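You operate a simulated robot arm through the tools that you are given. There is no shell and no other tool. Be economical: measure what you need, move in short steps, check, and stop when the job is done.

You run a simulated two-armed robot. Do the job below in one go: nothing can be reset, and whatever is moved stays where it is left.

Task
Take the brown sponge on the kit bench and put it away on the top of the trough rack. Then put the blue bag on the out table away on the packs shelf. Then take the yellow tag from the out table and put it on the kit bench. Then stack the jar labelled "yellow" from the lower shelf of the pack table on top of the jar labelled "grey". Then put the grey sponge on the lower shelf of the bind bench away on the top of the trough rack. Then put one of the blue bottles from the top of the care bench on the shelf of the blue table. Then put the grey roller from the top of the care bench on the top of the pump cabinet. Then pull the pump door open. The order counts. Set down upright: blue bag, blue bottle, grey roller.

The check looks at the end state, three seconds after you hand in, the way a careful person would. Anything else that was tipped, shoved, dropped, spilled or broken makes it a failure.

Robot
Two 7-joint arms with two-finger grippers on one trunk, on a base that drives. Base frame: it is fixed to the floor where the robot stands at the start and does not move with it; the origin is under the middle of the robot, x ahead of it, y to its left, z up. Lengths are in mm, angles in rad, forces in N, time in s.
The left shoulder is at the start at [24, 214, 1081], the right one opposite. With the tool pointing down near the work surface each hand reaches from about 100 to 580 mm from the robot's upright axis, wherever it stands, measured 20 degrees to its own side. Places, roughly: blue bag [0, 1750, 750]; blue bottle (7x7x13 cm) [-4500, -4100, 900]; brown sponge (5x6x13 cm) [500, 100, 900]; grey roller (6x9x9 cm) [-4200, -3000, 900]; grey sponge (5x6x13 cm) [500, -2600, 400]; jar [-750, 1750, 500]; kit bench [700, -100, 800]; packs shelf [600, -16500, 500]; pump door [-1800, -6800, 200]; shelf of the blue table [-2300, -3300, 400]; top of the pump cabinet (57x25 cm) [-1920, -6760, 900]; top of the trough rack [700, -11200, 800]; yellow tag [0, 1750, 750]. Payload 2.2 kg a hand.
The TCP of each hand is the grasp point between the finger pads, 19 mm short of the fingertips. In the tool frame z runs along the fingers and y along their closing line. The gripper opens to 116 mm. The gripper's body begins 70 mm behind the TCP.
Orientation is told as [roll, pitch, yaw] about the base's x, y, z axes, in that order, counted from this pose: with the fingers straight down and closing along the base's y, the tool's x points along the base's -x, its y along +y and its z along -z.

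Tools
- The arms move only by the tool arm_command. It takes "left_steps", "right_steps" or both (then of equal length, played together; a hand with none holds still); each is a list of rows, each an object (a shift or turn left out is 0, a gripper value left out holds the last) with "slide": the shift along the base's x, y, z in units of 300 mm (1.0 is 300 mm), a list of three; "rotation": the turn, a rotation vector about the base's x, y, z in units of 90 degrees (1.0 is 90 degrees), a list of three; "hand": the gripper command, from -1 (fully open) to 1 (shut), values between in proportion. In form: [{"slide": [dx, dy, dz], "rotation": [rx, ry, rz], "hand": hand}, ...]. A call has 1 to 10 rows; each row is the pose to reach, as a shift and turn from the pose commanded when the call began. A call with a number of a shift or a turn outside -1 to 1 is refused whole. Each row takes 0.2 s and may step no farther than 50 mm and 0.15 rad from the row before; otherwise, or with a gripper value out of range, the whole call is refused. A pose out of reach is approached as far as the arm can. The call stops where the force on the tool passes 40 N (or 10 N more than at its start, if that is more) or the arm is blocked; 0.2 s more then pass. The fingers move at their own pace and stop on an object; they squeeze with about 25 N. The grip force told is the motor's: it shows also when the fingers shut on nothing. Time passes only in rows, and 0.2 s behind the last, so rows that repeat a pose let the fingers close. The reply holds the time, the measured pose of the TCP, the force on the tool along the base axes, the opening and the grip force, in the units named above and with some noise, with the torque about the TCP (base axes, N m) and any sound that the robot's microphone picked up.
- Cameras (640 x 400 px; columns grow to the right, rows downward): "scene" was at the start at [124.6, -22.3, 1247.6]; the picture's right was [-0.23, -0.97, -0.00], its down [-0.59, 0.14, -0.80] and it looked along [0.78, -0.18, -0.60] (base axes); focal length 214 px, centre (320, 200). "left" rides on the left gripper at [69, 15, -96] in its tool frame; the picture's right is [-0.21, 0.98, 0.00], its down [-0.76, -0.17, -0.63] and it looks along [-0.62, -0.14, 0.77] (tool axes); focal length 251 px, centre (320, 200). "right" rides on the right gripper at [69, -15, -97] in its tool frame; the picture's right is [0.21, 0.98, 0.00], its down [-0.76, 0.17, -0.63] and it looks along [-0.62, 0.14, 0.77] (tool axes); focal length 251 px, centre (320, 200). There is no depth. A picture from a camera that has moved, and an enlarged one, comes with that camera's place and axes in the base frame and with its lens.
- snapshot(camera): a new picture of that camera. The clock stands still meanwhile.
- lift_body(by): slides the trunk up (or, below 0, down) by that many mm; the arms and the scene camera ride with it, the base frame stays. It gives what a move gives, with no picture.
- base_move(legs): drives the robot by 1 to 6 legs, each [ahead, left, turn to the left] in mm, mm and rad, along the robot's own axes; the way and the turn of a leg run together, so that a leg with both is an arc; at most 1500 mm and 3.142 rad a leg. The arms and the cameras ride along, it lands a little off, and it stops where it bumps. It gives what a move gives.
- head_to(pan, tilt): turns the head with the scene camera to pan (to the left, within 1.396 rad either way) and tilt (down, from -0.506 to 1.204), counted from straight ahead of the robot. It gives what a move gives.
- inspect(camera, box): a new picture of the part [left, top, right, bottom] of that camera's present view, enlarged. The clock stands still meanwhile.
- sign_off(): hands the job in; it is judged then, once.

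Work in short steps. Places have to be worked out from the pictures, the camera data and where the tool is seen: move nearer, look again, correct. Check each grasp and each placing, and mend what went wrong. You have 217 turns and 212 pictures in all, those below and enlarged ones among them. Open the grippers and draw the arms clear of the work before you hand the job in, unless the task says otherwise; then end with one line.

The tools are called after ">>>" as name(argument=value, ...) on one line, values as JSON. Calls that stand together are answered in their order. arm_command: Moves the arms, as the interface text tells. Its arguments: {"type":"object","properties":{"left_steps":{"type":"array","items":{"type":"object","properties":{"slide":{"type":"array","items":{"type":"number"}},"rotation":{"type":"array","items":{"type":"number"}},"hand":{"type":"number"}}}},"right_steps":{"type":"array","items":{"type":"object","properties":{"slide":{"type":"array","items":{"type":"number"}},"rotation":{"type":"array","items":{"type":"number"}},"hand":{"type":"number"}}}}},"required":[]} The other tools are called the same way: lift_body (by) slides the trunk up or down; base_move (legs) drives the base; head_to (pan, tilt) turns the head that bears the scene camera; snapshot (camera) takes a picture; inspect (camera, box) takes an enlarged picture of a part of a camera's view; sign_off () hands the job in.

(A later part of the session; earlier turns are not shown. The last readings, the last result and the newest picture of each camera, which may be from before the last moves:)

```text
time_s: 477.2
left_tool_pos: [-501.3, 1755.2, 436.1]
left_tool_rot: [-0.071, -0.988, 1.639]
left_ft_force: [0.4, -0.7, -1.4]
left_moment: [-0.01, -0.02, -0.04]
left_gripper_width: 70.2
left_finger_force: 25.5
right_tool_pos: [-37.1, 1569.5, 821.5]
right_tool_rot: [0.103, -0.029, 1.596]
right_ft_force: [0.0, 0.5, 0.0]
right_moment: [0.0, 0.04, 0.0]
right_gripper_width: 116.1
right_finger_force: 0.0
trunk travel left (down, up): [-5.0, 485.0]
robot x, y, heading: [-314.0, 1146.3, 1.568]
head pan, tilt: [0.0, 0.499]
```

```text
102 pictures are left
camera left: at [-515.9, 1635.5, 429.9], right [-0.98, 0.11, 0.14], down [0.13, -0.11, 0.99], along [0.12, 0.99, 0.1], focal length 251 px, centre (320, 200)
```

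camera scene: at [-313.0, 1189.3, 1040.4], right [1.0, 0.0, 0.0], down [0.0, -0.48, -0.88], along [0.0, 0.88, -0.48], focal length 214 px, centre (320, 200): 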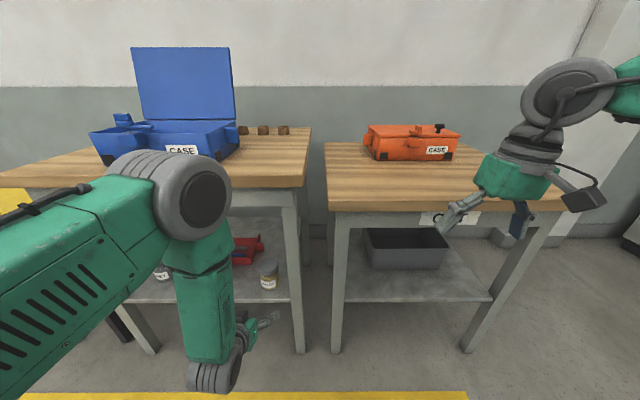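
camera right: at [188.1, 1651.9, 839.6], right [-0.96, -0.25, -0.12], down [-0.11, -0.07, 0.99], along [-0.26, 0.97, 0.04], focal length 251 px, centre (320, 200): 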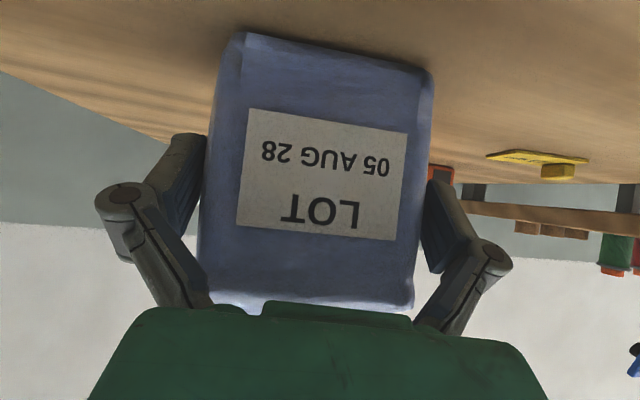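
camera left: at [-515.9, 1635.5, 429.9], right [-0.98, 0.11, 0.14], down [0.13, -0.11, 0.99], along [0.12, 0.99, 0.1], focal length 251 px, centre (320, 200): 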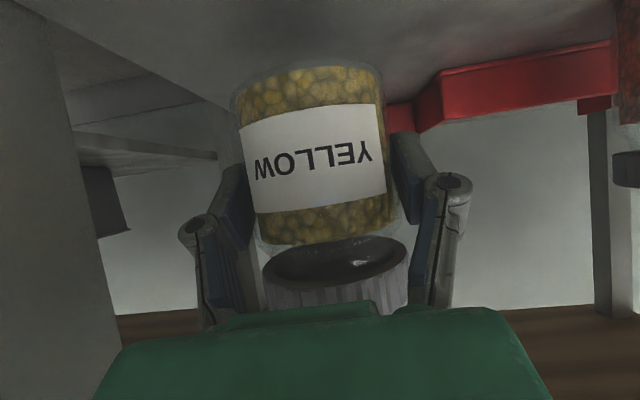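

Jar held and lifted. I raise it, back out 150 mm, and move sideways in front of the grey jar.

>>> arm_command(left_steps=[{"slide": [0, 0, 0.12]}, {"slide": [0, 0, 0.25]}, {"slide": [0, 0, 0.38]}])

>>> base_move(legs=[[-150, 0, 0], [0, 415, 0.003]])

>>> arm_command(left_steps=[{"slide": [0, 0, 0]}, {"slide": [0, 0, 0]}, {"slide": [0, 0, 0]}, {"slide": [0, 0, 0]}, {"slide": [0, 0, 0]}, {"slide": [0, 0, 0]}])

>>> snapshot(camera="scene")

>>> snapshot(camera="left")

```text
time_s: 478.0
left_tool_pos: [-502.1, 1756.8, 550.8]
left_tool_rot: [-0.07, -0.989, 1.638]
left_ft_force: [-0.1, 0.0, -2.0]
left_moment: [0.0, -0.01, -0.01]
left_gripper_width: 70.1
left_finger_force: 24.5
right_tool_pos: [-38.3, 1568.1, 821.7]
right_tool_rot: [0.104, -0.028, 1.597]
right_ft_force: [-0.7, 0.3, 0.0]
right_moment: [-0.03, -0.02, -0.02]
right_gripper_width: 116.0
right_finger_force: 0.0
trunk travel left (down, up): [-5.0, 485.0]
robot x, y, heading: [-311.0, 1141.7, 1.568]
head pan, tilt: [0.0, 0.499]
```

```text
time_s: 481.5
left_tool_pos: [-909.3, 1609.5, 552.7]
left_tool_rot: [-0.056, -0.988, 1.629]
left_ft_force: [1.1, 0.3, -2.2]
left_moment: [0.02, 0.04, 0.04]
left_gripper_width: 70.1
left_finger_force: 24.9
right_tool_pos: [-442.2, 1420.9, 818.5]
right_tool_rot: [0.111, -0.027, 1.597]
right_ft_force: [0.9, 0.5, 0.6]
right_moment: [0.02, 0.05, 0.03]
right_gripper_width: 115.9
right_finger_force: 0.1
trunk travel left (down, up): [-5.0, 485.0]
robot x, y, heading: [-724.5, 996.8, 1.57]
head pan, tilt: [0.0, 0.499]
```

```text
time_s: 482.9
left_tool_pos: [-911.8, 1607.6, 552.2]
left_tool_rot: [-0.069, -0.992, 1.639]
left_ft_force: [-0.2, 0.6, -2.4]
left_moment: [-0.02, 0.02, 0.04]
left_gripper_width: 69.9
left_finger_force: 24.7
right_tool_pos: [-446.8, 1419.4, 822.2]
right_tool_rot: [0.107, -0.033, 1.597]
right_ft_force: [-1.4, -0.2, -0.2]
right_moment: [0.0, 0.04, 0.01]
right_gripper_width: 116.0
right_finger_force: 0.1
trunk travel left (down, up): [-5.0, 485.0]
robot x, y, heading: [-722.7, 995.3, 1.571]
head pan, tilt: [0.0, 0.499]
```

```text
101 pictures are left
camera scene: at [-721.8, 1129.1, 1040.3], right [1.0, 0.0, 0.0], down [0.0, -0.48, -0.88], along [0.0, 0.88, -0.48], focal length 214 px, centre (320, 200)
```

scene: 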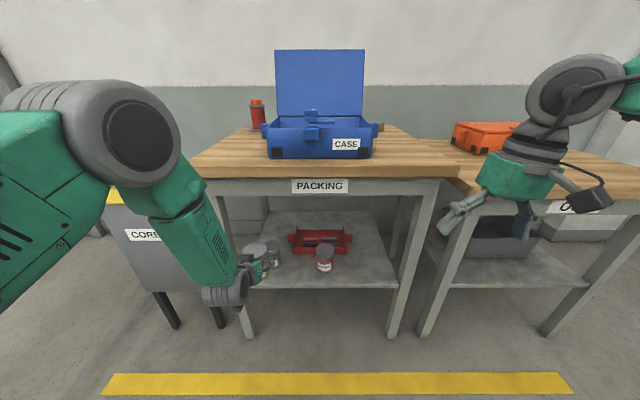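

```text
100 pictures are left
camera left: at [-924.5, 1488.7, 547.1], right [-0.98, 0.11, 0.14], down [0.13, -0.12, 0.98], along [0.12, 0.99, 0.1], focal length 251 px, centre (320, 200)
```

left: 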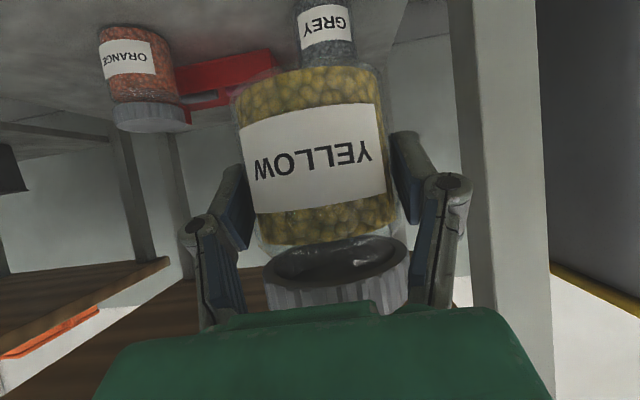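

I enlarge the scene view to fix the grey jar's place relative to the held one.

>>> inspect(camera="scene", box=[210, 220, 340, 310])

>>> inspect(camera="left", box=[220, 0, 420, 120])

```text
4.44 times, centred on (275, 265) of scene
camera zoom: at [-721.8, 1129.1, 1040.3], right [1.0, 0.0, 0.0], down [0.0, -0.48, -0.88], along [0.0, 0.88, -0.48], focal length 953 px, centre (520, -89)
```

zoom: 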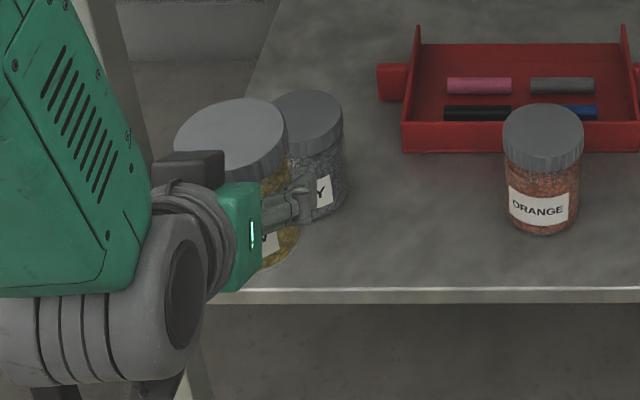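

```text
3.20 times, centred on (320, 60) of left
camera zoom: at [-924.5, 1488.7, 547.1], right [-0.98, 0.11, 0.14], down [0.13, -0.12, 0.98], along [0.12, 0.99, 0.1], focal length 805 px, centre (320, 648)
```

zoom: 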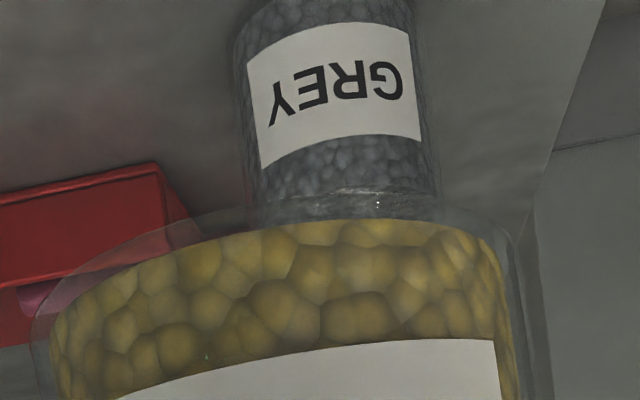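

Grey jar's axis is ≈[-917, 1796], lid top ≈465. I drive in 150 mm (held jar's bottom ≈40 mm above it) and check from both cameras.

>>> base_move(legs=[[152, 0, 0]])

>>> arm_command(left_steps=[{"slide": [0, 0.03, 0]}, {"slide": [-0.01, 0.07, 0]}, {"slide": [-0.017, 0.115, 0]}, {"slide": [-0.017, 0.115, 0]}, {"slide": [-0.017, 0.115, 0]}, {"slide": [-0.017, 0.115, 0]}])

>>> inspect(camera="scene", box=[190, 200, 350, 300])

>>> snapshot(camera="left")

```text
time_s: 484.2
left_tool_pos: [-914.8, 1756.7, 551.4]
left_tool_rot: [-0.073, -0.992, 1.646]
left_ft_force: [0.3, -0.4, -1.7]
left_moment: [0.01, 0.01, -0.03]
left_gripper_width: 70.1
left_finger_force: 25.0
right_tool_pos: [-450.4, 1569.1, 821.6]
right_tool_rot: [0.101, -0.031, 1.598]
right_ft_force: [0.1, 0.7, -0.5]
right_moment: [-0.02, 0.0, 0.0]
right_gripper_width: 115.8
right_finger_force: 0.1
trunk travel left (down, up): [-5.0, 485.0]
robot x, y, heading: [-725.3, 1145.8, 1.574]
head pan, tilt: [0.0, 0.499]
```

```text
time_s: 485.6
left_tool_pos: [-918.8, 1790.2, 553.9]
left_tool_rot: [-0.074, -0.994, 1.643]
left_ft_force: [-0.4, -0.2, -1.7]
left_moment: [0.01, -0.01, 0.01]
left_gripper_width: 70.2
left_finger_force: 25.1
right_tool_pos: [-449.8, 1566.1, 822.3]
right_tool_rot: [0.102, -0.034, 1.599]
right_ft_force: [-0.5, 0.5, 0.7]
right_moment: [-0.02, 0.0, 0.01]
right_gripper_width: 115.7
right_finger_force: 0.0
trunk travel left (down, up): [-5.0, 485.0]
robot x, y, heading: [-723.1, 1148.1, 1.569]
head pan, tilt: [0.0, 0.499]
```

```text
4.00 times, centred on (270, 250) of scene
camera zoom: at [-724.6, 1277.7, 1040.3], right [1.0, 0.0, 0.0], down [0.0, -0.48, -0.88], along [0.0, 0.88, -0.48], focal length 858 px, centre (520, 0)
```

zoom: 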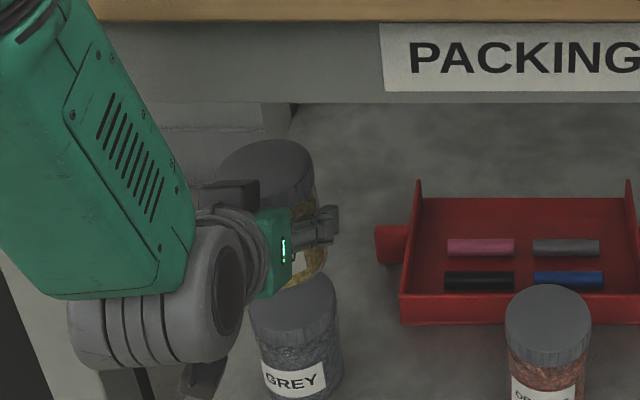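

```text
96 pictures are left
camera left: at [-931.8, 1670.9, 548.3], right [-0.98, 0.11, 0.14], down [0.13, -0.12, 0.98], along [0.12, 0.99, 0.1], focal length 251 px, centre (320, 200)
```

left: 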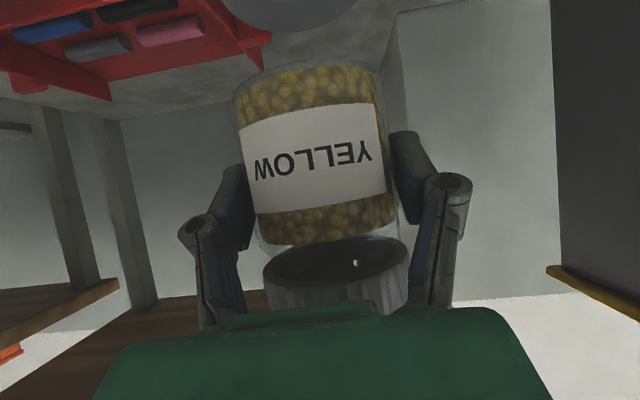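

The two lids line up within about 5 mm; I shift 5 mm forward and lower slowly onto the grey jar.

>>> arm_command(left_steps=[{"slide": [-0.002, 0.017, 0]}, {"slide": [-0.002, 0.017, -0.05]}, {"slide": [-0.002, 0.017, -0.09]}, {"slide": [-0.002, 0.017, -0.11]}, {"slide": [-0.002, 0.017, -0.122]}, {"slide": [-0.002, 0.017, -0.134]}, {"slide": [-0.002, 0.017, -0.146]}])

>>> inspect(camera="scene", box=[190, 200, 350, 300])

```text
time_s: 487.2
left_tool_pos: [-920.0, 1793.8, 511.6]
left_tool_rot: [-0.073, -0.996, 1.644]
left_ft_force: [-0.1, 0.3, -1.7]
left_moment: [-0.05, 0.03, 0.04]
left_gripper_width: 69.9
left_finger_force: 24.3
right_tool_pos: [-450.3, 1566.2, 825.4]
right_tool_rot: [0.102, -0.037, 1.599]
right_ft_force: [-0.3, 0.3, 0.0]
right_moment: [0.0, 0.0, -0.02]
right_gripper_width: 115.9
right_finger_force: 0.1
trunk travel left (down, up): [-5.0, 485.0]
robot x, y, heading: [-722.8, 1145.3, 1.572]
head pan, tilt: [0.0, 0.499]
```

```text
4.00 times, centred on (270, 250) of scene
camera zoom: at [-724.7, 1277.8, 1040.3], right [1.0, 0.0, 0.0], down [0.0, -0.48, -0.88], along [0.0, 0.88, -0.48], focal length 858 px, centre (520, 0)
```

zoom: 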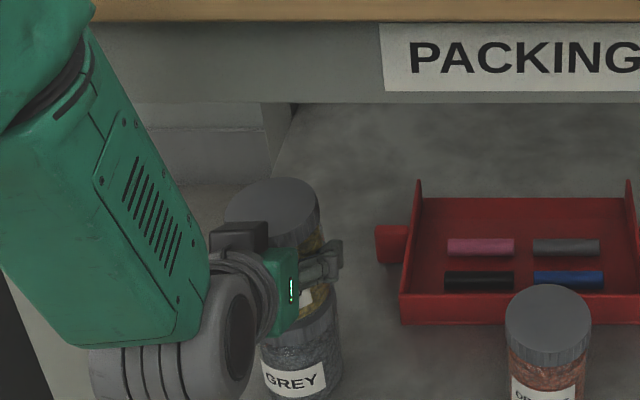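

Aligned. I continue down in 3 mm steps until contact.

>>> arm_command(left_steps=[{"slide": [0, 0, -0.01]}, {"slide": [0, 0, -0.02]}, {"slide": [0, 0, -0.03]}, {"slide": [0, 0, -0.04]}, {"slide": [0, 0, -0.05]}])

```text
time_s: 488.4
left_tool_pos: [-920.5, 1794.1, 496.5]
left_tool_rot: [-0.074, -0.999, 1.642]
left_ft_force: [-0.4, 1.6, 18.1]
left_moment: [0.15, 0.62, -0.03]
left_gripper_width: 70.6
left_finger_force: 24.8
right_tool_pos: [-450.3, 1565.8, 823.3]
right_tool_rot: [0.105, -0.034, 1.599]
right_ft_force: [-0.6, -0.2, -0.6]
right_moment: [-0.02, 0.03, 0.01]
right_gripper_width: 116.1
right_finger_force: 0.0
trunk travel left (down, up): [-5.0, 485.0]
robot x, y, heading: [-729.3, 1142.5, 1.572]
head pan, tilt: [0.0, 0.499]
```

Contact (18 N). Before releasing I check the alignment once more.

>>> inspect(camera="scene", box=[230, 235, 300, 305])

>>> snapshot(camera="left")

```text
5.71 times, centred on (265, 270) of scene
camera zoom: at [-723.4, 1275.1, 1040.8], right [1.0, 0.0, 0.0], down [0.0, -0.48, -0.88], along [0.0, 0.88, -0.48], focal length 1226 px, centre (634, -200)
```

zoom: 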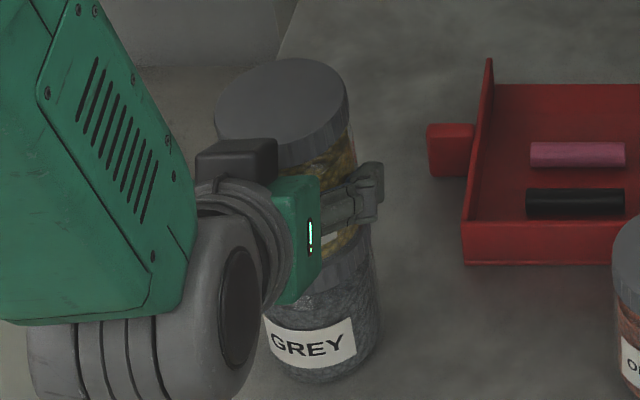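

```text
93 pictures are left
camera left: at [-933.7, 1675.6, 489.9], right [-0.98, 0.1, 0.14], down [0.13, -0.12, 0.98], along [0.12, 0.99, 0.11], focal length 251 px, centre (320, 200)
```

left: 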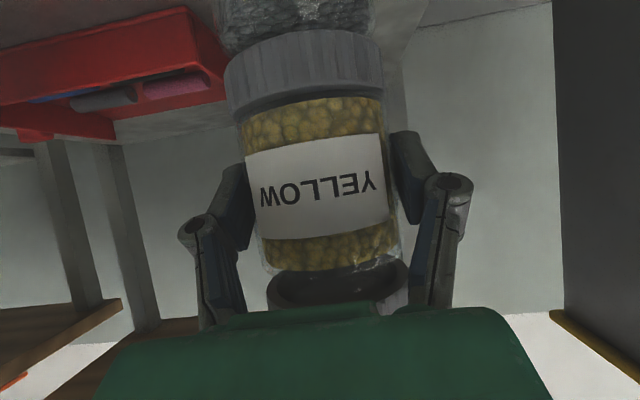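

The jars line up within ~2 mm in x. I ease off, open to 96 and draw back along the tool axis slowly.

>>> arm_command(left_steps=[{"slide": [0, 0, 0.004]}, {"slide": [0, 0, 0.005], "hand": 0.0}, {"slide": [0, 0, 0.005], "hand": -0.65}, {"slide": [0, 0, 0.005]}, {"slide": [0, -0.06, 0.03]}, {"slide": [0, -0.15, 0.07]}, {"slide": [0.0, -0.28, 0.12]}, {"slide": [0.0, -0.42, 0.15]}])

>>> snapshot(camera="left")

>>> inspect(camera="scene", box=[210, 200, 340, 310])

```text
time_s: 490.2
left_tool_pos: [-918.5, 1667.4, 541.4]
left_tool_rot: [-0.074, -0.996, 1.644]
left_ft_force: [-0.7, -0.4, -0.4]
left_moment: [0.0, 0.0, 0.01]
left_gripper_width: 96.2
left_finger_force: 0.0
right_tool_pos: [-450.3, 1566.0, 823.8]
right_tool_rot: [0.101, -0.035, 1.599]
right_ft_force: [0.7, -0.3, -0.7]
right_moment: [-0.02, -0.02, 0.0]
right_gripper_width: 116.4
right_finger_force: 0.1
trunk travel left (down, up): [-5.0, 485.0]
robot x, y, heading: [-722.9, 1145.4, 1.57]
head pan, tilt: [0.0, 0.499]
```

```text
92 pictures are left
camera left: at [-932.0, 1548.1, 534.3], right [-0.98, 0.11, 0.14], down [0.13, -0.12, 0.98], along [0.12, 0.99, 0.1], focal length 251 px, centre (320, 200)
```

left: 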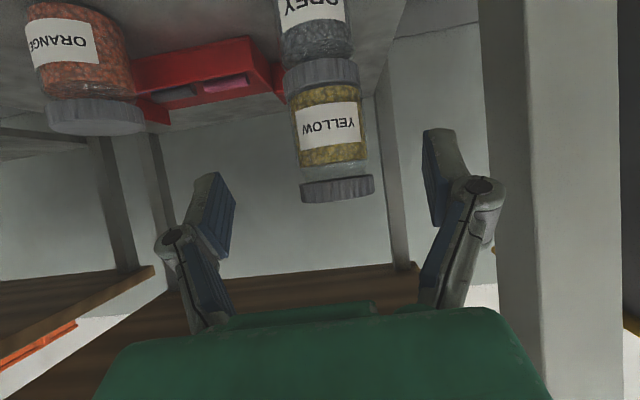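

```text
3.64 times, centred on (275, 255) of scene
camera zoom: at [-724.3, 1276.8, 1040.5], right [1.0, 0.0, 0.0], down [0.0, -0.48, -0.88], along [0.0, 0.88, -0.48], focal length 780 px, centre (484, 0)
```

zoom: 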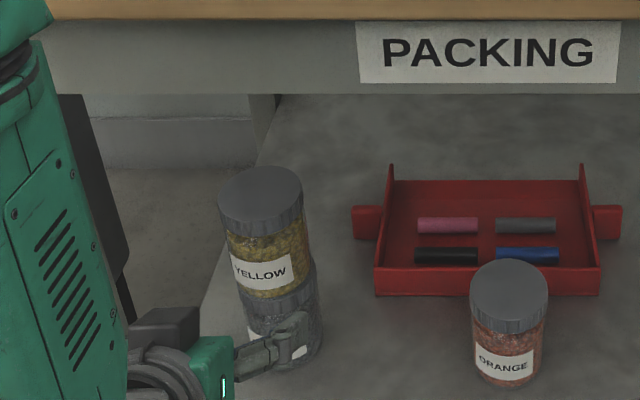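

Yellow stands on grey. Next the grey sponge: I back out, turn to face +x and strafe down to y≈-2600 with the trunk low and the left hand still pitched.

>>> base_move(legs=[[-1000, -420, 0], [0, 0, -1.571], [0, -1400, 0], [0, -1350, 0]])

>>> snapshot(camera="scene")

```text
time_s: 512.6
left_tool_pos: [190.9, -2438.2, 539.0]
left_tool_rot: [-0.077, -0.995, 0.056]
left_ft_force: [-0.3, 0.0, 0.2]
left_moment: [0.0, -0.01, -0.01]
left_gripper_width: 95.7
left_finger_force: 0.0
right_tool_pos: [82.4, -2904.6, 822.9]
right_tool_rot: [0.102, -0.034, 0.009]
right_ft_force: [-0.4, 0.3, 0.0]
right_moment: [-0.01, 0.01, 0.0]
right_gripper_width: 115.8
right_finger_force: 0.0
trunk travel left (down, up): [-5.0, 485.0]
robot x, y, heading: [-333.2, -2624.2, -0.021]
head pan, tilt: [0.0, 0.499]
```

```text
90 pictures are left
camera scene: at [-204.9, -2628.1, 1040.4], right [-0.02, -1.0, 0.0], down [-0.48, 0.01, -0.88], along [0.88, -0.01, -0.48], focal length 214 px, centre (320, 200)
```

scene: 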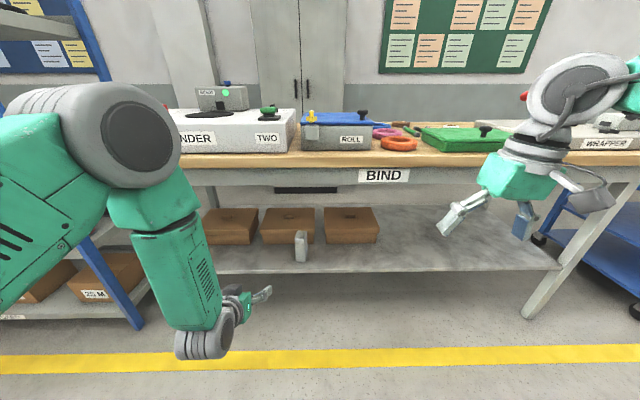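

The grey sponge stands at ≈[505, -2548] on the shelf (z≈345). I straighten, move right 110 and ahead 150, and lower the hand to its height.

>>> base_move(legs=[[0, -110, 0.021], [150, 0, 0]])

>>> arm_command(left_steps=[{"slide": [0, 0, -0.12]}, {"slide": [0, 0, -0.24]}, {"slide": [0, 0, -0.3]}, {"slide": [0, 0, -0.3]}, {"slide": [0, 0, -0.3]}, {"slide": [0, 0, -0.3]}])

>>> snapshot(camera="left")

>>> inspect(camera="scene", box=[200, 190, 360, 310])

```text
time_s: 514.8
left_tool_pos: [335.0, -2552.6, 544.9]
left_tool_rot: [-0.043, -1.0, 0.047]
left_ft_force: [-1.3, -1.5, -0.2]
left_moment: [0.05, 0.04, 0.13]
left_gripper_width: 95.8
left_finger_force: 0.1
right_tool_pos: [233.9, -3027.2, 818.9]
right_tool_rot: [0.121, -0.035, 0.028]
right_ft_force: [0.2, -0.7, -0.1]
right_moment: [0.13, 0.01, -0.01]
right_gripper_width: 116.0
right_finger_force: 0.0
trunk travel left (down, up): [-5.0, 485.0]
robot x, y, heading: [-185.1, -2742.2, 0.001]
head pan, tilt: [0.0, 0.499]
```

```text
time_s: 516.2
left_tool_pos: [334.1, -2547.8, 455.1]
left_tool_rot: [-0.068, -1.002, 0.065]
left_ft_force: [-0.2, -0.7, -0.1]
left_moment: [0.02, -0.01, 0.0]
left_gripper_width: 95.8
left_finger_force: 0.1
right_tool_pos: [230.6, -3017.2, 824.7]
right_tool_rot: [0.108, -0.039, 0.026]
right_ft_force: [-0.6, -0.1, 0.1]
right_moment: [0.02, 0.01, 0.01]
right_gripper_width: 116.0
right_finger_force: 0.0
trunk travel left (down, up): [-5.0, 485.0]
robot x, y, heading: [-188.3, -2738.6, 0.003]
head pan, tilt: [0.0, 0.499]
```

```text
89 pictures are left
camera left: at [214.6, -2534.1, 447.6], right [0.11, 0.98, 0.15], down [-0.13, -0.13, 0.98], along [0.99, -0.12, 0.11], focal length 251 px, centre (320, 200)
```

left: 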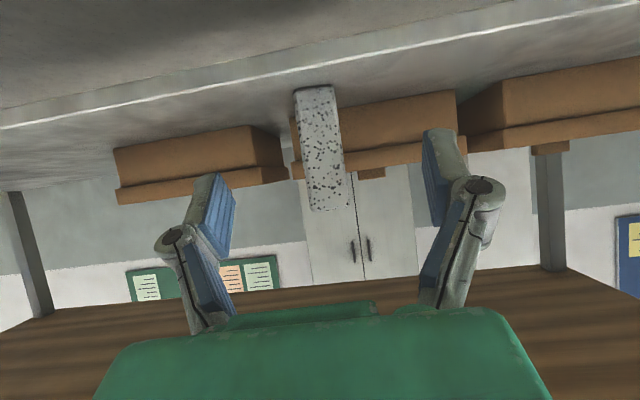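

```text
3.33 times, centred on (280, 250) of scene
camera zoom: at [-56.5, -2740.9, 1040.4], right [0.0, -1.0, 0.0], down [-0.48, 0.0, -0.88], along [0.88, 0.0, -0.48], focal length 715 px, centre (453, 33)
```

zoom: 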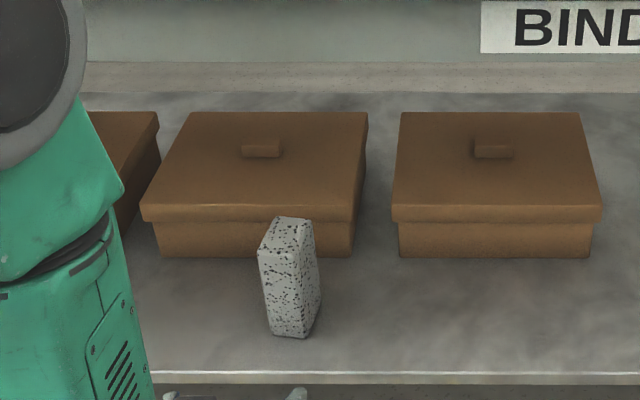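

Sponge centre ≈[517, -2560], turned ≈-0.2 rad. I drive 90 mm ahead, turn the hand to match, then check.

>>> base_move(legs=[[88, 0, 0]])

>>> arm_command(left_steps=[{"slide": [0, 0.01, 0.03], "rotation": [0, 0, -0.065]}, {"slide": [0, 0.025, 0.05], "rotation": [0, 0, -0.127]}, {"slide": [0, 0.025, 0.05], "rotation": [0, 0, -0.127]}, {"slide": [0, 0.025, 0.05], "rotation": [0, 0, -0.127]}])

>>> snapshot(camera="left")

```text
time_s: 517.3
left_tool_pos: [421.8, -2546.0, 454.3]
left_tool_rot: [-0.069, -1.002, 0.07]
left_ft_force: [-0.2, -0.2, -0.2]
left_moment: [-0.01, -0.02, -0.02]
left_gripper_width: 95.7
left_finger_force: 0.0
right_tool_pos: [320.2, -3015.1, 824.2]
right_tool_rot: [0.106, -0.036, 0.028]
right_ft_force: [0.2, -1.0, -1.4]
right_moment: [-0.02, 0.01, 0.0]
right_gripper_width: 116.3
right_finger_force: 0.0
trunk travel left (down, up): [-5.0, 485.0]
robot x, y, heading: [-99.6, -2738.0, 0.003]
head pan, tilt: [0.0, 0.499]
```

```text
time_s: 518.3
left_tool_pos: [421.1, -2535.5, 469.6]
left_tool_rot: [-0.08, -1.006, -0.122]
left_ft_force: [-0.2, -0.5, 0.6]
left_moment: [-0.02, 0.01, -0.03]
left_gripper_width: 95.5
left_finger_force: 0.1
right_tool_pos: [318.1, -3010.9, 826.0]
right_tool_rot: [0.103, -0.041, 0.029]
right_ft_force: [0.1, 0.6, -1.3]
right_moment: [-0.02, 0.03, 0.0]
right_gripper_width: 116.1
right_finger_force: 0.1
trunk travel left (down, up): [-5.0, 485.0]
robot x, y, heading: [-103.8, -2742.3, 0.0]
head pan, tilt: [0.0, 0.499]
```

```text
87 pictures are left
camera left: at [307.4, -2498.7, 462.1], right [0.3, 0.94, 0.14], down [-0.15, -0.1, 0.98], along [0.94, -0.31, 0.11], focal length 251 px, centre (320, 200)
```

left: 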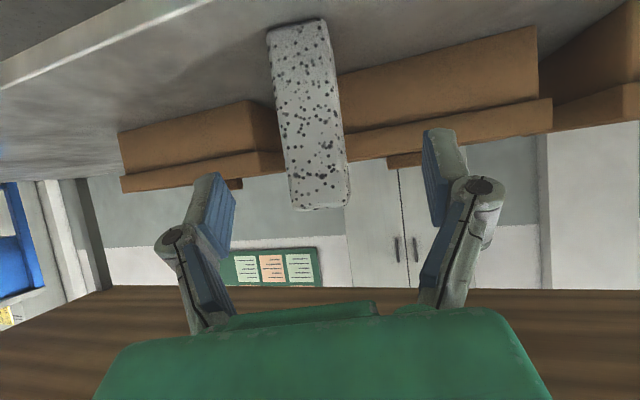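

Square to the sponge's face. I advance to [515, -2561, 412] and close.

>>> arm_command(left_steps=[{"slide": [0.1, -0.03, -0.06]}, {"slide": [0.21, -0.06, -0.13]}, {"slide": [0.313, -0.087, -0.193]}, {"slide": [0.313, -0.087, -0.193], "hand": 1}, {"slide": [0.313, -0.087, -0.193]}, {"slide": [0.313, -0.087, -0.193]}, {"slide": [0.313, -0.087, -0.15]}, {"slide": [0.313, -0.087, -0.08]}])

>>> snapshot(camera="left")

```text
time_s: 520.1
left_tool_pos: [513.1, -2563.9, 446.1]
left_tool_rot: [-0.077, -1.004, -0.124]
left_ft_force: [0.6, 0.2, 0.0]
left_moment: [0.01, -0.05, 0.01]
left_gripper_width: 43.7
left_finger_force: 24.6
right_tool_pos: [317.0, -3012.2, 827.8]
right_tool_rot: [0.104, -0.041, 0.027]
right_ft_force: [-0.5, -1.0, 0.0]
right_moment: [0.0, 0.01, -0.02]
right_gripper_width: 116.0
right_finger_force: 0.0
trunk travel left (down, up): [-5.0, 485.0]
robot x, y, heading: [-101.3, -2741.0, 0.006]
head pan, tilt: [0.0, 0.499]
```

```text
86 pictures are left
camera left: at [399.5, -2527.5, 439.5], right [0.3, 0.94, 0.14], down [-0.15, -0.1, 0.98], along [0.94, -0.31, 0.11], focal length 251 px, centre (320, 200)
```

left: 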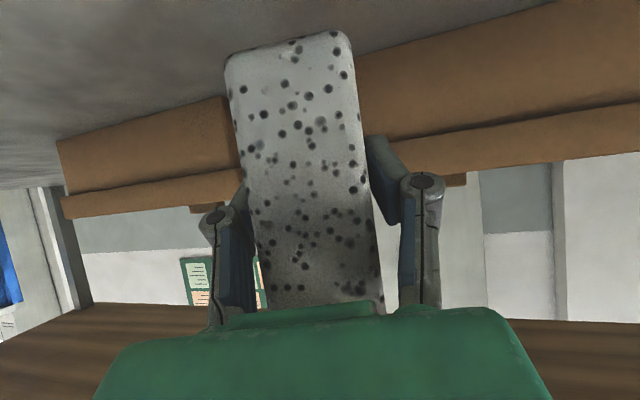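

Sponge held. I back out 350 mm, raise the trunk and the hand, and strafe along the aisle to the trough rack, still facing it.

>>> base_move(legs=[[-350, 0, 0]])

>>> lift_body(by=220)

>>> arm_command(left_steps=[{"slide": [0, 0, 0.15]}, {"slide": [0, 0, 0.3]}, {"slide": [-0.05, 0, 0.45]}, {"slide": [-0.1, 0, 0.6]}, {"slide": [-0.15, 0, 0.75]}, {"slide": [-0.2, 0, 0.9]}])

>>> base_move(legs=[[0, -1420, 0], [0, -1420, 0], [0, -1420, 0], [0, -1420, 0], [0, -1420, 0], [0, -1320, 0]])

>>> snapshot(camera="scene")

```text
time_s: 522.4
left_tool_pos: [164.5, -2566.6, 446.8]
left_tool_rot: [-0.078, -1.005, -0.129]
left_ft_force: [-0.2, 0.4, -0.6]
left_moment: [-0.02, -0.02, 0.0]
left_gripper_width: 43.6
left_finger_force: 25.4
right_tool_pos: [-32.9, -3015.6, 825.4]
right_tool_rot: [0.103, -0.04, 0.021]
right_ft_force: [0.1, 0.3, -0.2]
right_moment: [-0.03, 0.0, 0.01]
right_gripper_width: 116.0
right_finger_force: 0.0
trunk travel left (down, up): [-5.0, 485.0]
robot x, y, heading: [-450.5, -2733.3, -0.004]
head pan, tilt: [0.0, 0.499]
```

```text
time_s: 524.7
left_tool_pos: [162.7, -2567.1, 668.1]
left_tool_rot: [-0.076, -1.006, -0.13]
left_ft_force: [-0.3, -0.3, -1.0]
left_moment: [-0.01, -0.03, -0.01]
left_gripper_width: 43.6
left_finger_force: 25.4
right_tool_pos: [-36.0, -3015.2, 1047.3]
right_tool_rot: [0.101, -0.044, 0.022]
right_ft_force: [-0.3, 0.5, -1.6]
right_moment: [-0.02, -0.04, 0.05]
right_gripper_width: 115.7
right_finger_force: 0.0
trunk travel left (down, up): [-225.0, 265.0]
robot x, y, heading: [-449.5, -2740.5, -0.005]
head pan, tilt: [0.0, 0.499]
```

```text
time_s: 526.1
left_tool_pos: [101.4, -2567.6, 939.7]
left_tool_rot: [-0.076, -1.008, -0.13]
left_ft_force: [-0.8, 0.3, -0.2]
left_moment: [0.0, 0.0, 0.02]
left_gripper_width: 43.6
left_finger_force: 24.9
right_tool_pos: [-37.9, -3015.4, 1049.7]
right_tool_rot: [0.104, -0.045, 0.021]
right_ft_force: [-0.6, 0.5, 0.2]
right_moment: [0.01, -0.02, 0.0]
right_gripper_width: 116.2
right_finger_force: 0.1
trunk travel left (down, up): [-225.0, 265.0]
robot x, y, heading: [-447.5, -2740.0, -0.007]
head pan, tilt: [0.0, 0.499]
```

```text
time_s: 565.8
left_tool_pos: [389.8, -10913.8, 942.6]
left_tool_rot: [-0.04, -1.006, -0.093]
left_ft_force: [-0.8, -2.0, 0.5]
left_moment: [0.09, 0.07, 0.11]
left_gripper_width: 43.5
left_finger_force: 24.8
right_tool_pos: [284.3, -11371.3, 1043.7]
right_tool_rot: [0.122, -0.044, 0.091]
right_ft_force: [-0.2, -0.3, 0.0]
right_moment: [0.09, 0.02, 0.0]
right_gripper_width: 115.9
right_finger_force: 0.0
trunk travel left (down, up): [-225.0, 265.0]
robot x, y, heading: [-146.2, -11105.3, 0.065]
head pan, tilt: [0.0, 0.499]
```

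```text
85 pictures are left
camera scene: at [-16.4, -11110.1, 1260.5], right [0.07, -1.0, -0.01], down [-0.48, -0.03, -0.88], along [0.87, 0.07, -0.48], focal length 214 px, centre (320, 200)
```

scene: 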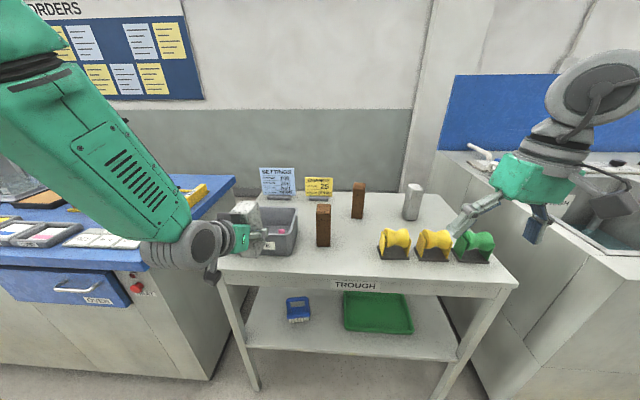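

I drifted close in x; first I raise the sponge well above everything, straighten, and strafe right so the free gap (≈[520, -11172]) lies below the left hand.

>>> arm_command(left_steps=[{"slide": [0, 0, 0.15]}, {"slide": [0, 0, 0.3]}, {"slide": [0, 0, 0.42]}])

>>> base_move(legs=[[-60, 0, 0], [0, -215, -0.065], [120, 0, 0]])

>>> arm_command(left_steps=[{"slide": [0, 0, 0]}, {"slide": [0, 0, 0]}, {"slide": [0, 0, 0]}, {"slide": [0, 0, 0]}, {"slide": [0, 0, 0]}, {"slide": [0, 0, 0]}, {"slide": [0, 0, 0]}])

>>> snapshot(camera="scene")

```text
time_s: 566.6
left_tool_pos: [389.1, -10917.8, 1071.3]
left_tool_rot: [-0.037, -1.01, -0.097]
left_ft_force: [0.3, -0.9, -0.1]
left_moment: [0.02, 0.01, 0.08]
left_gripper_width: 43.7
left_finger_force: 25.1
right_tool_pos: [281.8, -11374.8, 1044.4]
right_tool_rot: [0.123, -0.046, 0.09]
right_ft_force: [0.3, -0.8, 0.5]
right_moment: [0.06, -0.05, -0.02]
right_gripper_width: 116.1
right_finger_force: 0.0
trunk travel left (down, up): [-225.0, 265.0]
robot x, y, heading: [-144.8, -11115.6, 0.071]
head pan, tilt: [0.0, 0.499]
```

```text
time_s: 569.7
left_tool_pos: [465.9, -11117.2, 1062.9]
left_tool_rot: [-0.112, -1.01, -0.082]
left_ft_force: [0.4, 2.2, -0.9]
left_moment: [-0.09, -0.01, -0.13]
left_gripper_width: 43.7
left_finger_force: 24.9
right_tool_pos: [334.1, -11566.8, 1053.1]
right_tool_rot: [0.084, -0.045, 0.041]
right_ft_force: [0.1, 0.6, -0.6]
right_moment: [-0.1, 0.04, 0.02]
right_gripper_width: 115.9
right_finger_force: 0.0
trunk travel left (down, up): [-225.0, 265.0]
robot x, y, heading: [-83.8, -11316.8, 0.015]
head pan, tilt: [0.0, 0.499]
```

```text
time_s: 571.3
left_tool_pos: [464.4, -11117.1, 1064.7]
left_tool_rot: [-0.105, -1.011, -0.088]
left_ft_force: [0.5, 2.1, -1.1]
left_moment: [-0.08, -0.02, -0.1]
left_gripper_width: 43.4
left_finger_force: 25.1
right_tool_pos: [331.9, -11567.5, 1053.1]
right_tool_rot: [0.089, -0.048, 0.041]
right_ft_force: [0.0, 1.5, 0.3]
right_moment: [-0.06, 0.01, -0.02]
right_gripper_width: 115.9
right_finger_force: 0.0
trunk travel left (down, up): [-225.0, 265.0]
robot x, y, heading: [-79.1, -11312.6, 0.007]
head pan, tilt: [0.0, 0.499]
```

```text
84 pictures are left
camera scene: at [51.3, -11306.6, 1260.4], right [0.01, -1.0, 0.0], down [-0.48, -0.01, -0.88], along [0.88, 0.01, -0.48], focal length 214 px, centre (320, 200)
```

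scene: 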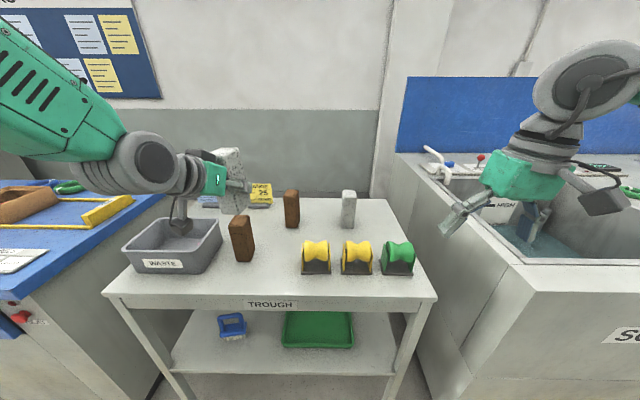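

The free gap's middle is ≈[515, -11178]. I take the sponge there squared up, and lower to just above the top.

>>> arm_command(left_steps=[{"slide": [0.06, -0.07, 0], "rotation": [0, 0, 0.04]}, {"slide": [0.12, -0.14, 0], "rotation": [0, 0, 0.09]}, {"slide": [0.17, -0.205, -0.08], "rotation": [0, 0, 0.127]}, {"slide": [0.17, -0.205, -0.22], "rotation": [0, 0, 0.127]}, {"slide": [0.17, -0.205, -0.36], "rotation": [0, 0, 0.127]}, {"slide": [0.17, -0.205, -0.5], "rotation": [0, 0, 0.127]}, {"slide": [0.17, -0.205, -0.55], "rotation": [0, 0, 0.127]}, {"slide": [0.17, -0.205, -0.55], "rotation": [0, 0, 0.127]}, {"slide": [0.17, -0.205, -0.55], "rotation": [0, 0, 0.127]}])

>>> snapshot(camera="left")

>>> inspect(camera="scene", box=[200, 170, 360, 290])

```text
time_s: 573.5
left_tool_pos: [524.8, -11191.7, 918.3]
left_tool_rot: [-0.179, -0.998, 0.249]
left_ft_force: [-1.0, -2.2, -0.2]
left_moment: [0.06, -0.03, 0.1]
left_gripper_width: 43.6
left_finger_force: 25.1
right_tool_pos: [330.8, -11615.3, 1043.9]
right_tool_rot: [0.129, -0.052, 0.035]
right_ft_force: [0.1, -0.6, 0.7]
right_moment: [0.04, 0.04, 0.02]
right_gripper_width: 116.1
right_finger_force: 0.1
trunk travel left (down, up): [-225.0, 265.0]
robot x, y, heading: [-78.0, -11317.1, 0.014]
head pan, tilt: [0.0, 0.499]
stopped in row 9 (left hand): the arm was blocked; the commanded pose is now the measured one
```

```text
83 pictures are left
camera left: at [406.3, -11189.3, 910.2], right [0.02, 1.0, 0.09], down [-0.12, -0.08, 0.99], along [0.99, -0.03, 0.12], focal length 251 px, centre (320, 200)
```

left: 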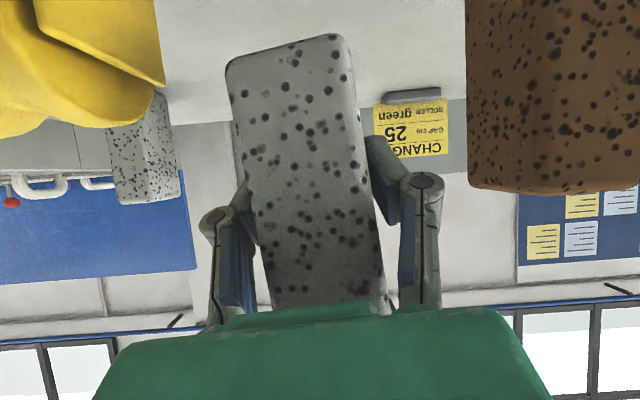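

```text
3.33 times, centred on (280, 230) of scene
camera zoom: at [51.3, -11339.6, 1260.2], right [0.01, -1.0, -0.02], down [-0.48, 0.01, -0.88], along [0.88, 0.02, -0.48], focal length 715 px, centre (453, 100)
```

zoom: 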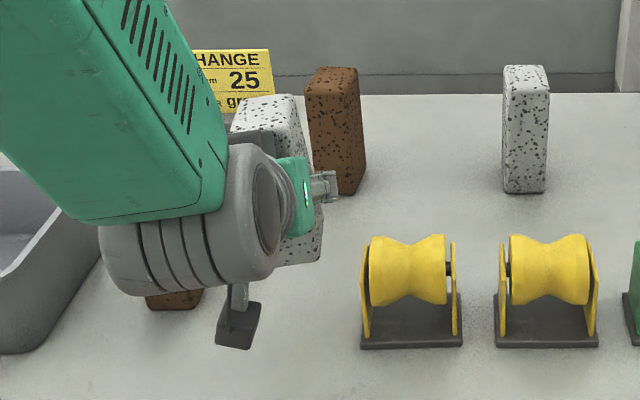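

The body has tilted a little (hand rolled ~0.1). I level the hand, shift 12 mm left, and let it settle.

>>> arm_command(left_steps=[{"slide": [0, 0.02, 0], "rotation": [0.03, 0, -0.03]}, {"slide": [0, 0.04, 0], "rotation": [0.062, 0, -0.064]}, {"slide": [0, 0.04, 0], "rotation": [0.062, 0, -0.064]}, {"slide": [0, 0.04, 0], "rotation": [0.062, 0, -0.064]}, {"slide": [0, 0.04, 0], "rotation": [0.062, 0, -0.064]}, {"slide": [0, 0.04, 0], "rotation": [0.062, 0, -0.064]}, {"slide": [0, 0.04, 0], "rotation": [0.062, 0, -0.064]}, {"slide": [0, 0.04, 0], "rotation": [0.062, 0, -0.064]}])

>>> snapshot(camera="left")

```text
time_s: 575.3
left_tool_pos: [526.6, -11177.0, 919.0]
left_tool_rot: [0.0, -1.012, -0.008]
left_ft_force: [-0.4, -0.5, -0.3]
left_moment: [0.07, 0.04, 0.07]
left_gripper_width: 43.7
left_finger_force: 24.7
right_tool_pos: [330.2, -11609.0, 1044.7]
right_tool_rot: [0.122, -0.05, 0.036]
right_ft_force: [0.2, -0.5, -0.6]
right_moment: [0.03, -0.03, -0.01]
right_gripper_width: 116.0
right_finger_force: 0.1
trunk travel left (down, up): [-225.0, 265.0]
robot x, y, heading: [-80.2, -11321.3, 0.017]
head pan, tilt: [0.0, 0.499]
```

```text
81 pictures are left
camera left: at [407.8, -11160.9, 912.2], right [0.12, 0.98, 0.18], down [-0.14, -0.16, 0.98], along [0.98, -0.15, 0.11], focal length 251 px, centre (320, 200)
```

left: 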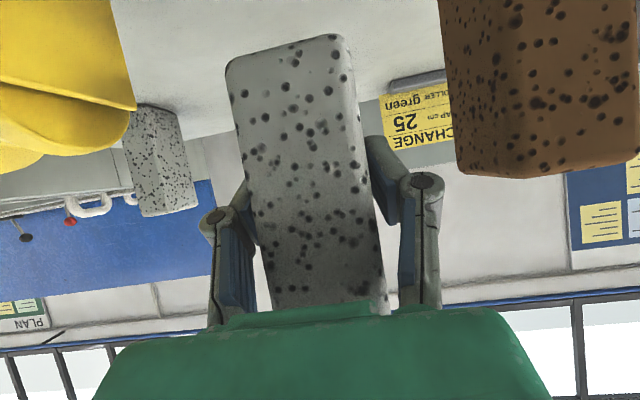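

Level now and centred in the gap. I lower slowly until it touches.

>>> arm_command(left_steps=[{"slide": [0, 0, -0.06]}, {"slide": [0, 0, -0.1]}, {"slide": [0, 0, -0.12]}, {"slide": [0, 0, -0.135]}, {"slide": [0, 0, -0.15]}, {"slide": [0, 0, -0.165]}, {"slide": [0, 0, -0.18]}, {"slide": [0, 0, -0.195]}])

>>> snapshot(camera="left")

```text
time_s: 577.1
left_tool_pos: [525.6, -11161.2, 859.3]
left_tool_rot: [-0.031, -1.013, 0.02]
left_ft_force: [-0.9, 0.0, 0.0]
left_moment: [-0.02, 0.0, -0.04]
left_gripper_width: 43.6
left_finger_force: 24.1
right_tool_pos: [329.6, -11589.9, 1048.0]
right_tool_rot: [0.107, -0.052, 0.039]
right_ft_force: [-0.6, -0.4, 0.3]
right_moment: [0.02, 0.03, -0.05]
right_gripper_width: 115.9
right_finger_force: 0.1
trunk travel left (down, up): [-225.0, 265.0]
robot x, y, heading: [-82.6, -11315.9, 0.012]
head pan, tilt: [0.0, 0.499]
```

```text
80 pictures are left
camera left: at [407.7, -11144.2, 851.5], right [0.12, 0.98, 0.17], down [-0.14, -0.15, 0.98], along [0.98, -0.14, 0.12], focal length 251 px, centre (320, 200)
```

left: 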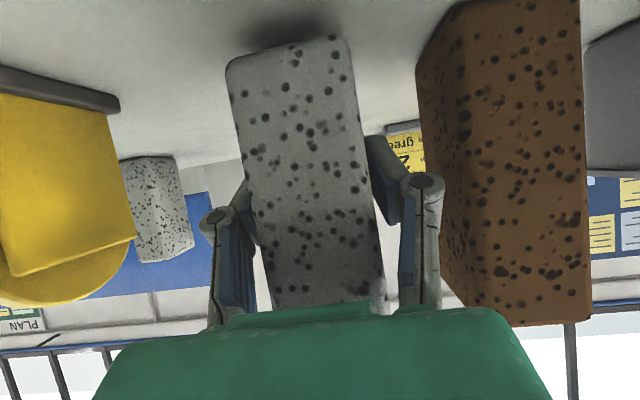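

Not down yet, and the sway has moved it 16 mm toward the brown one; I shift 14 mm back and go on lowering.

>>> arm_command(left_steps=[{"slide": [0, -0.03, 0]}, {"slide": [0, -0.047, -0.015]}, {"slide": [0, -0.047, -0.03]}, {"slide": [0, -0.047, -0.045]}, {"slide": [0, -0.047, -0.06]}, {"slide": [0, -0.047, -0.075]}])

>>> snapshot(camera="left")

```text
time_s: 578.5
left_tool_pos: [527.1, -11182.0, 842.5]
left_tool_rot: [-0.012, -1.026, 0.006]
left_ft_force: [0.6, 12.8, 32.9]
left_moment: [0.25, -0.49, 0.26]
left_gripper_width: 43.6
left_finger_force: 25.0
right_tool_pos: [328.3, -11600.6, 1047.6]
right_tool_rot: [0.115, -0.052, 0.038]
right_ft_force: [-0.1, -1.1, -0.8]
right_moment: [0.05, 0.0, 0.01]
right_gripper_width: 116.0
right_finger_force: 0.0
trunk travel left (down, up): [-225.0, 265.0]
robot x, y, heading: [-78.3, -11316.3, 0.015]
head pan, tilt: [0.0, 0.499]
```

```text
79 pictures are left
camera left: at [408.0, -11166.3, 833.4], right [0.12, 0.98, 0.18], down [-0.15, -0.16, 0.98], along [0.98, -0.14, 0.13], focal length 251 px, centre (320, 200)
```

left: 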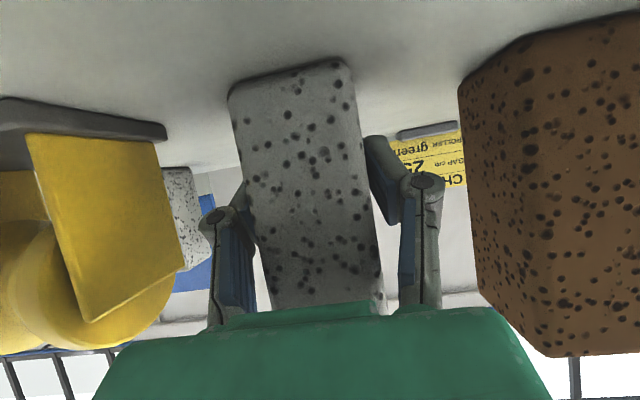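

It stands (33 N). I ease off, open, and draw back promptly along the tool axis.

>>> arm_command(left_steps=[{"slide": [0, 0, 0.012]}, {"slide": [0, 0, 0.013], "hand": -0.5}, {"slide": [0, 0, 0.013]}, {"slide": [-0.08, 0, 0.05]}, {"slide": [-0.2, 0, 0.13]}, {"slide": [-0.3, 0, 0.25]}, {"slide": [-0.35, 0, 0.4]}])

>>> snapshot(camera="scene")

```text
time_s: 580.1
left_tool_pos: [417.8, -11180.1, 959.9]
left_tool_rot: [-0.015, -1.014, 0.003]
left_ft_force: [0.2, -0.7, 0.7]
left_moment: [-0.03, 0.0, 0.0]
left_gripper_width: 87.1
left_finger_force: 0.0
right_tool_pos: [327.3, -11596.7, 1048.7]
right_tool_rot: [0.112, -0.053, 0.038]
right_ft_force: [0.3, -0.8, 0.7]
right_moment: [0.02, 0.0, 0.0]
right_gripper_width: 116.0
right_finger_force: 0.0
trunk travel left (down, up): [-225.0, 265.0]
robot x, y, heading: [-83.1, -11316.0, 0.016]
head pan, tilt: [0.0, 0.499]
```

```text
78 pictures are left
camera scene: at [48.3, -11319.4, 1260.8], right [0.01, -1.0, 0.0], down [-0.48, 0.0, -0.88], along [0.88, 0.01, -0.48], focal length 214 px, centre (320, 200)
```

scene: 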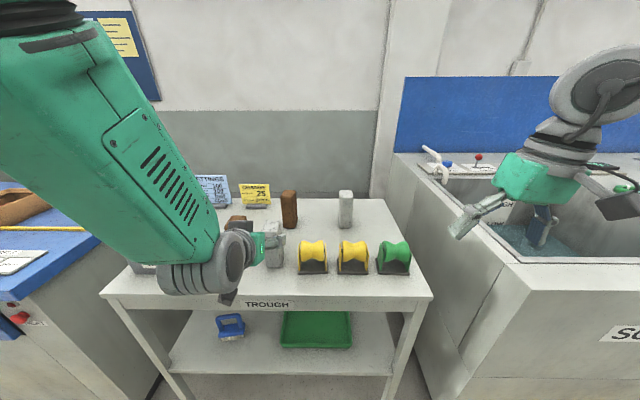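

Hand is clear. I back off, check the sponge, then drive back north while looking for the way to the care bench.

>>> base_move(legs=[[-320, 0, 0]])

>>> inspect(camera="scene", box=[200, 150, 440, 300])

>>> base_move(legs=[[0, 0, 1.555], [1500, 0, 0], [1500, 0, 0], [1500, 0, 0], [1500, 0, 0], [1500, 0, 0]])

>>> head_to(pan=1.1, tilt=0.2)

>>> snapshot(camera="scene")

```text
time_s: 582.2
left_tool_pos: [100.5, -11179.4, 957.1]
left_tool_rot: [-0.026, -1.014, 0.013]
left_ft_force: [0.4, -0.2, -0.1]
left_moment: [0.0, 0.01, 0.01]
left_gripper_width: 86.8
left_finger_force: 0.0
right_tool_pos: [10.3, -11596.6, 1048.0]
right_tool_rot: [0.11, -0.052, 0.038]
right_ft_force: [1.0, 0.0, 0.7]
right_moment: [-0.05, -0.01, -0.01]
right_gripper_width: 116.1
right_finger_force: 0.2
trunk travel left (down, up): [-225.0, 265.0]
robot x, y, heading: [-401.7, -11318.0, 0.012]
head pan, tilt: [0.0, 0.499]
```

```text
2.67 times, centred on (320, 225) of scene
camera zoom: at [-268.8, -11319.6, 1260.5], right [0.01, -1.0, 0.0], down [-0.48, 0.0, -0.88], along [0.88, 0.01, -0.48], focal length 572 px, centre (320, 133)
```

zoom: 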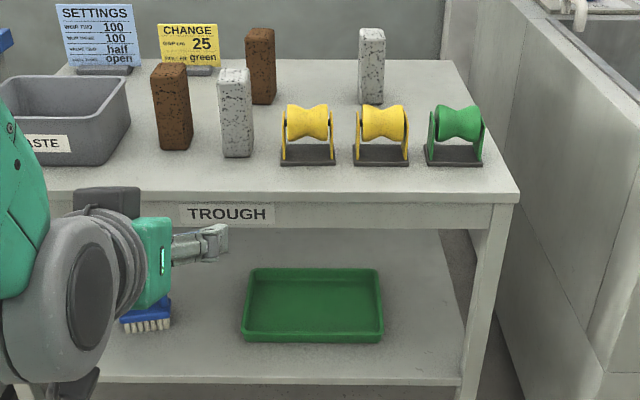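

```text
time_s: 621.4
left_tool_pos: [-158.1, -3340.8, 958.1]
left_tool_rot: [-0.036, -1.014, 1.501]
left_ft_force: [-0.6, -0.3, 0.6]
left_moment: [0.01, -0.05, -0.01]
left_gripper_width: 87.1
left_finger_force: 0.1
right_tool_pos: [250.4, -3469.8, 1050.7]
right_tool_rot: [0.104, -0.053, 1.517]
right_ft_force: [0.7, 0.5, -0.8]
right_moment: [-0.02, -0.01, 0.0]
right_gripper_width: 116.0
right_finger_force: 0.1
trunk travel left (down, up): [-225.0, 265.0]
robot x, y, heading: [-54.8, -3850.0, 1.495]
head pan, tilt: [0.0, 0.499]
```

```text
time_s: 622.8
left_tool_pos: [-152.6, -3342.1, 960.7]
left_tool_rot: [-0.028, -1.017, 1.495]
left_ft_force: [-0.2, -0.3, 0.8]
left_moment: [0.02, -0.02, 0.01]
left_gripper_width: 86.8
left_finger_force: 0.0
right_tool_pos: [253.1, -3472.2, 1051.5]
right_tool_rot: [0.107, -0.055, 1.516]
right_ft_force: [0.5, -0.1, -0.2]
right_moment: [-0.02, 0.01, 0.03]
right_gripper_width: 116.1
right_finger_force: 0.1
trunk travel left (down, up): [-225.0, 265.0]
robot x, y, heading: [-58.9, -3849.4, 1.491]
head pan, tilt: [1.1, 0.201]
```

```text
76 pictures are left
camera scene: at [-133.0, -3759.1, 1288.6], right [0.53, 0.85, 0.0], down [0.17, -0.11, -0.98], along [-0.83, 0.51, -0.2], focal length 214 px, centre (320, 200)
```

scene: 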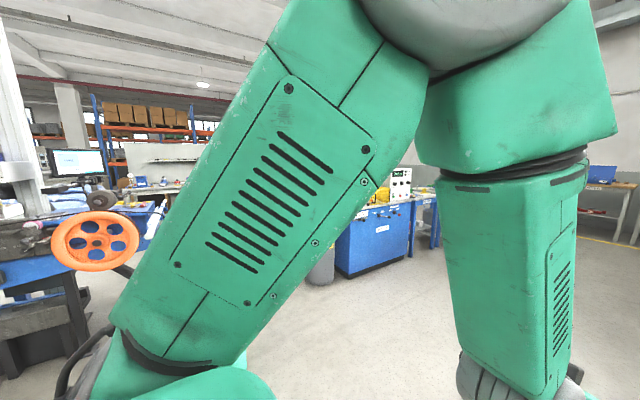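

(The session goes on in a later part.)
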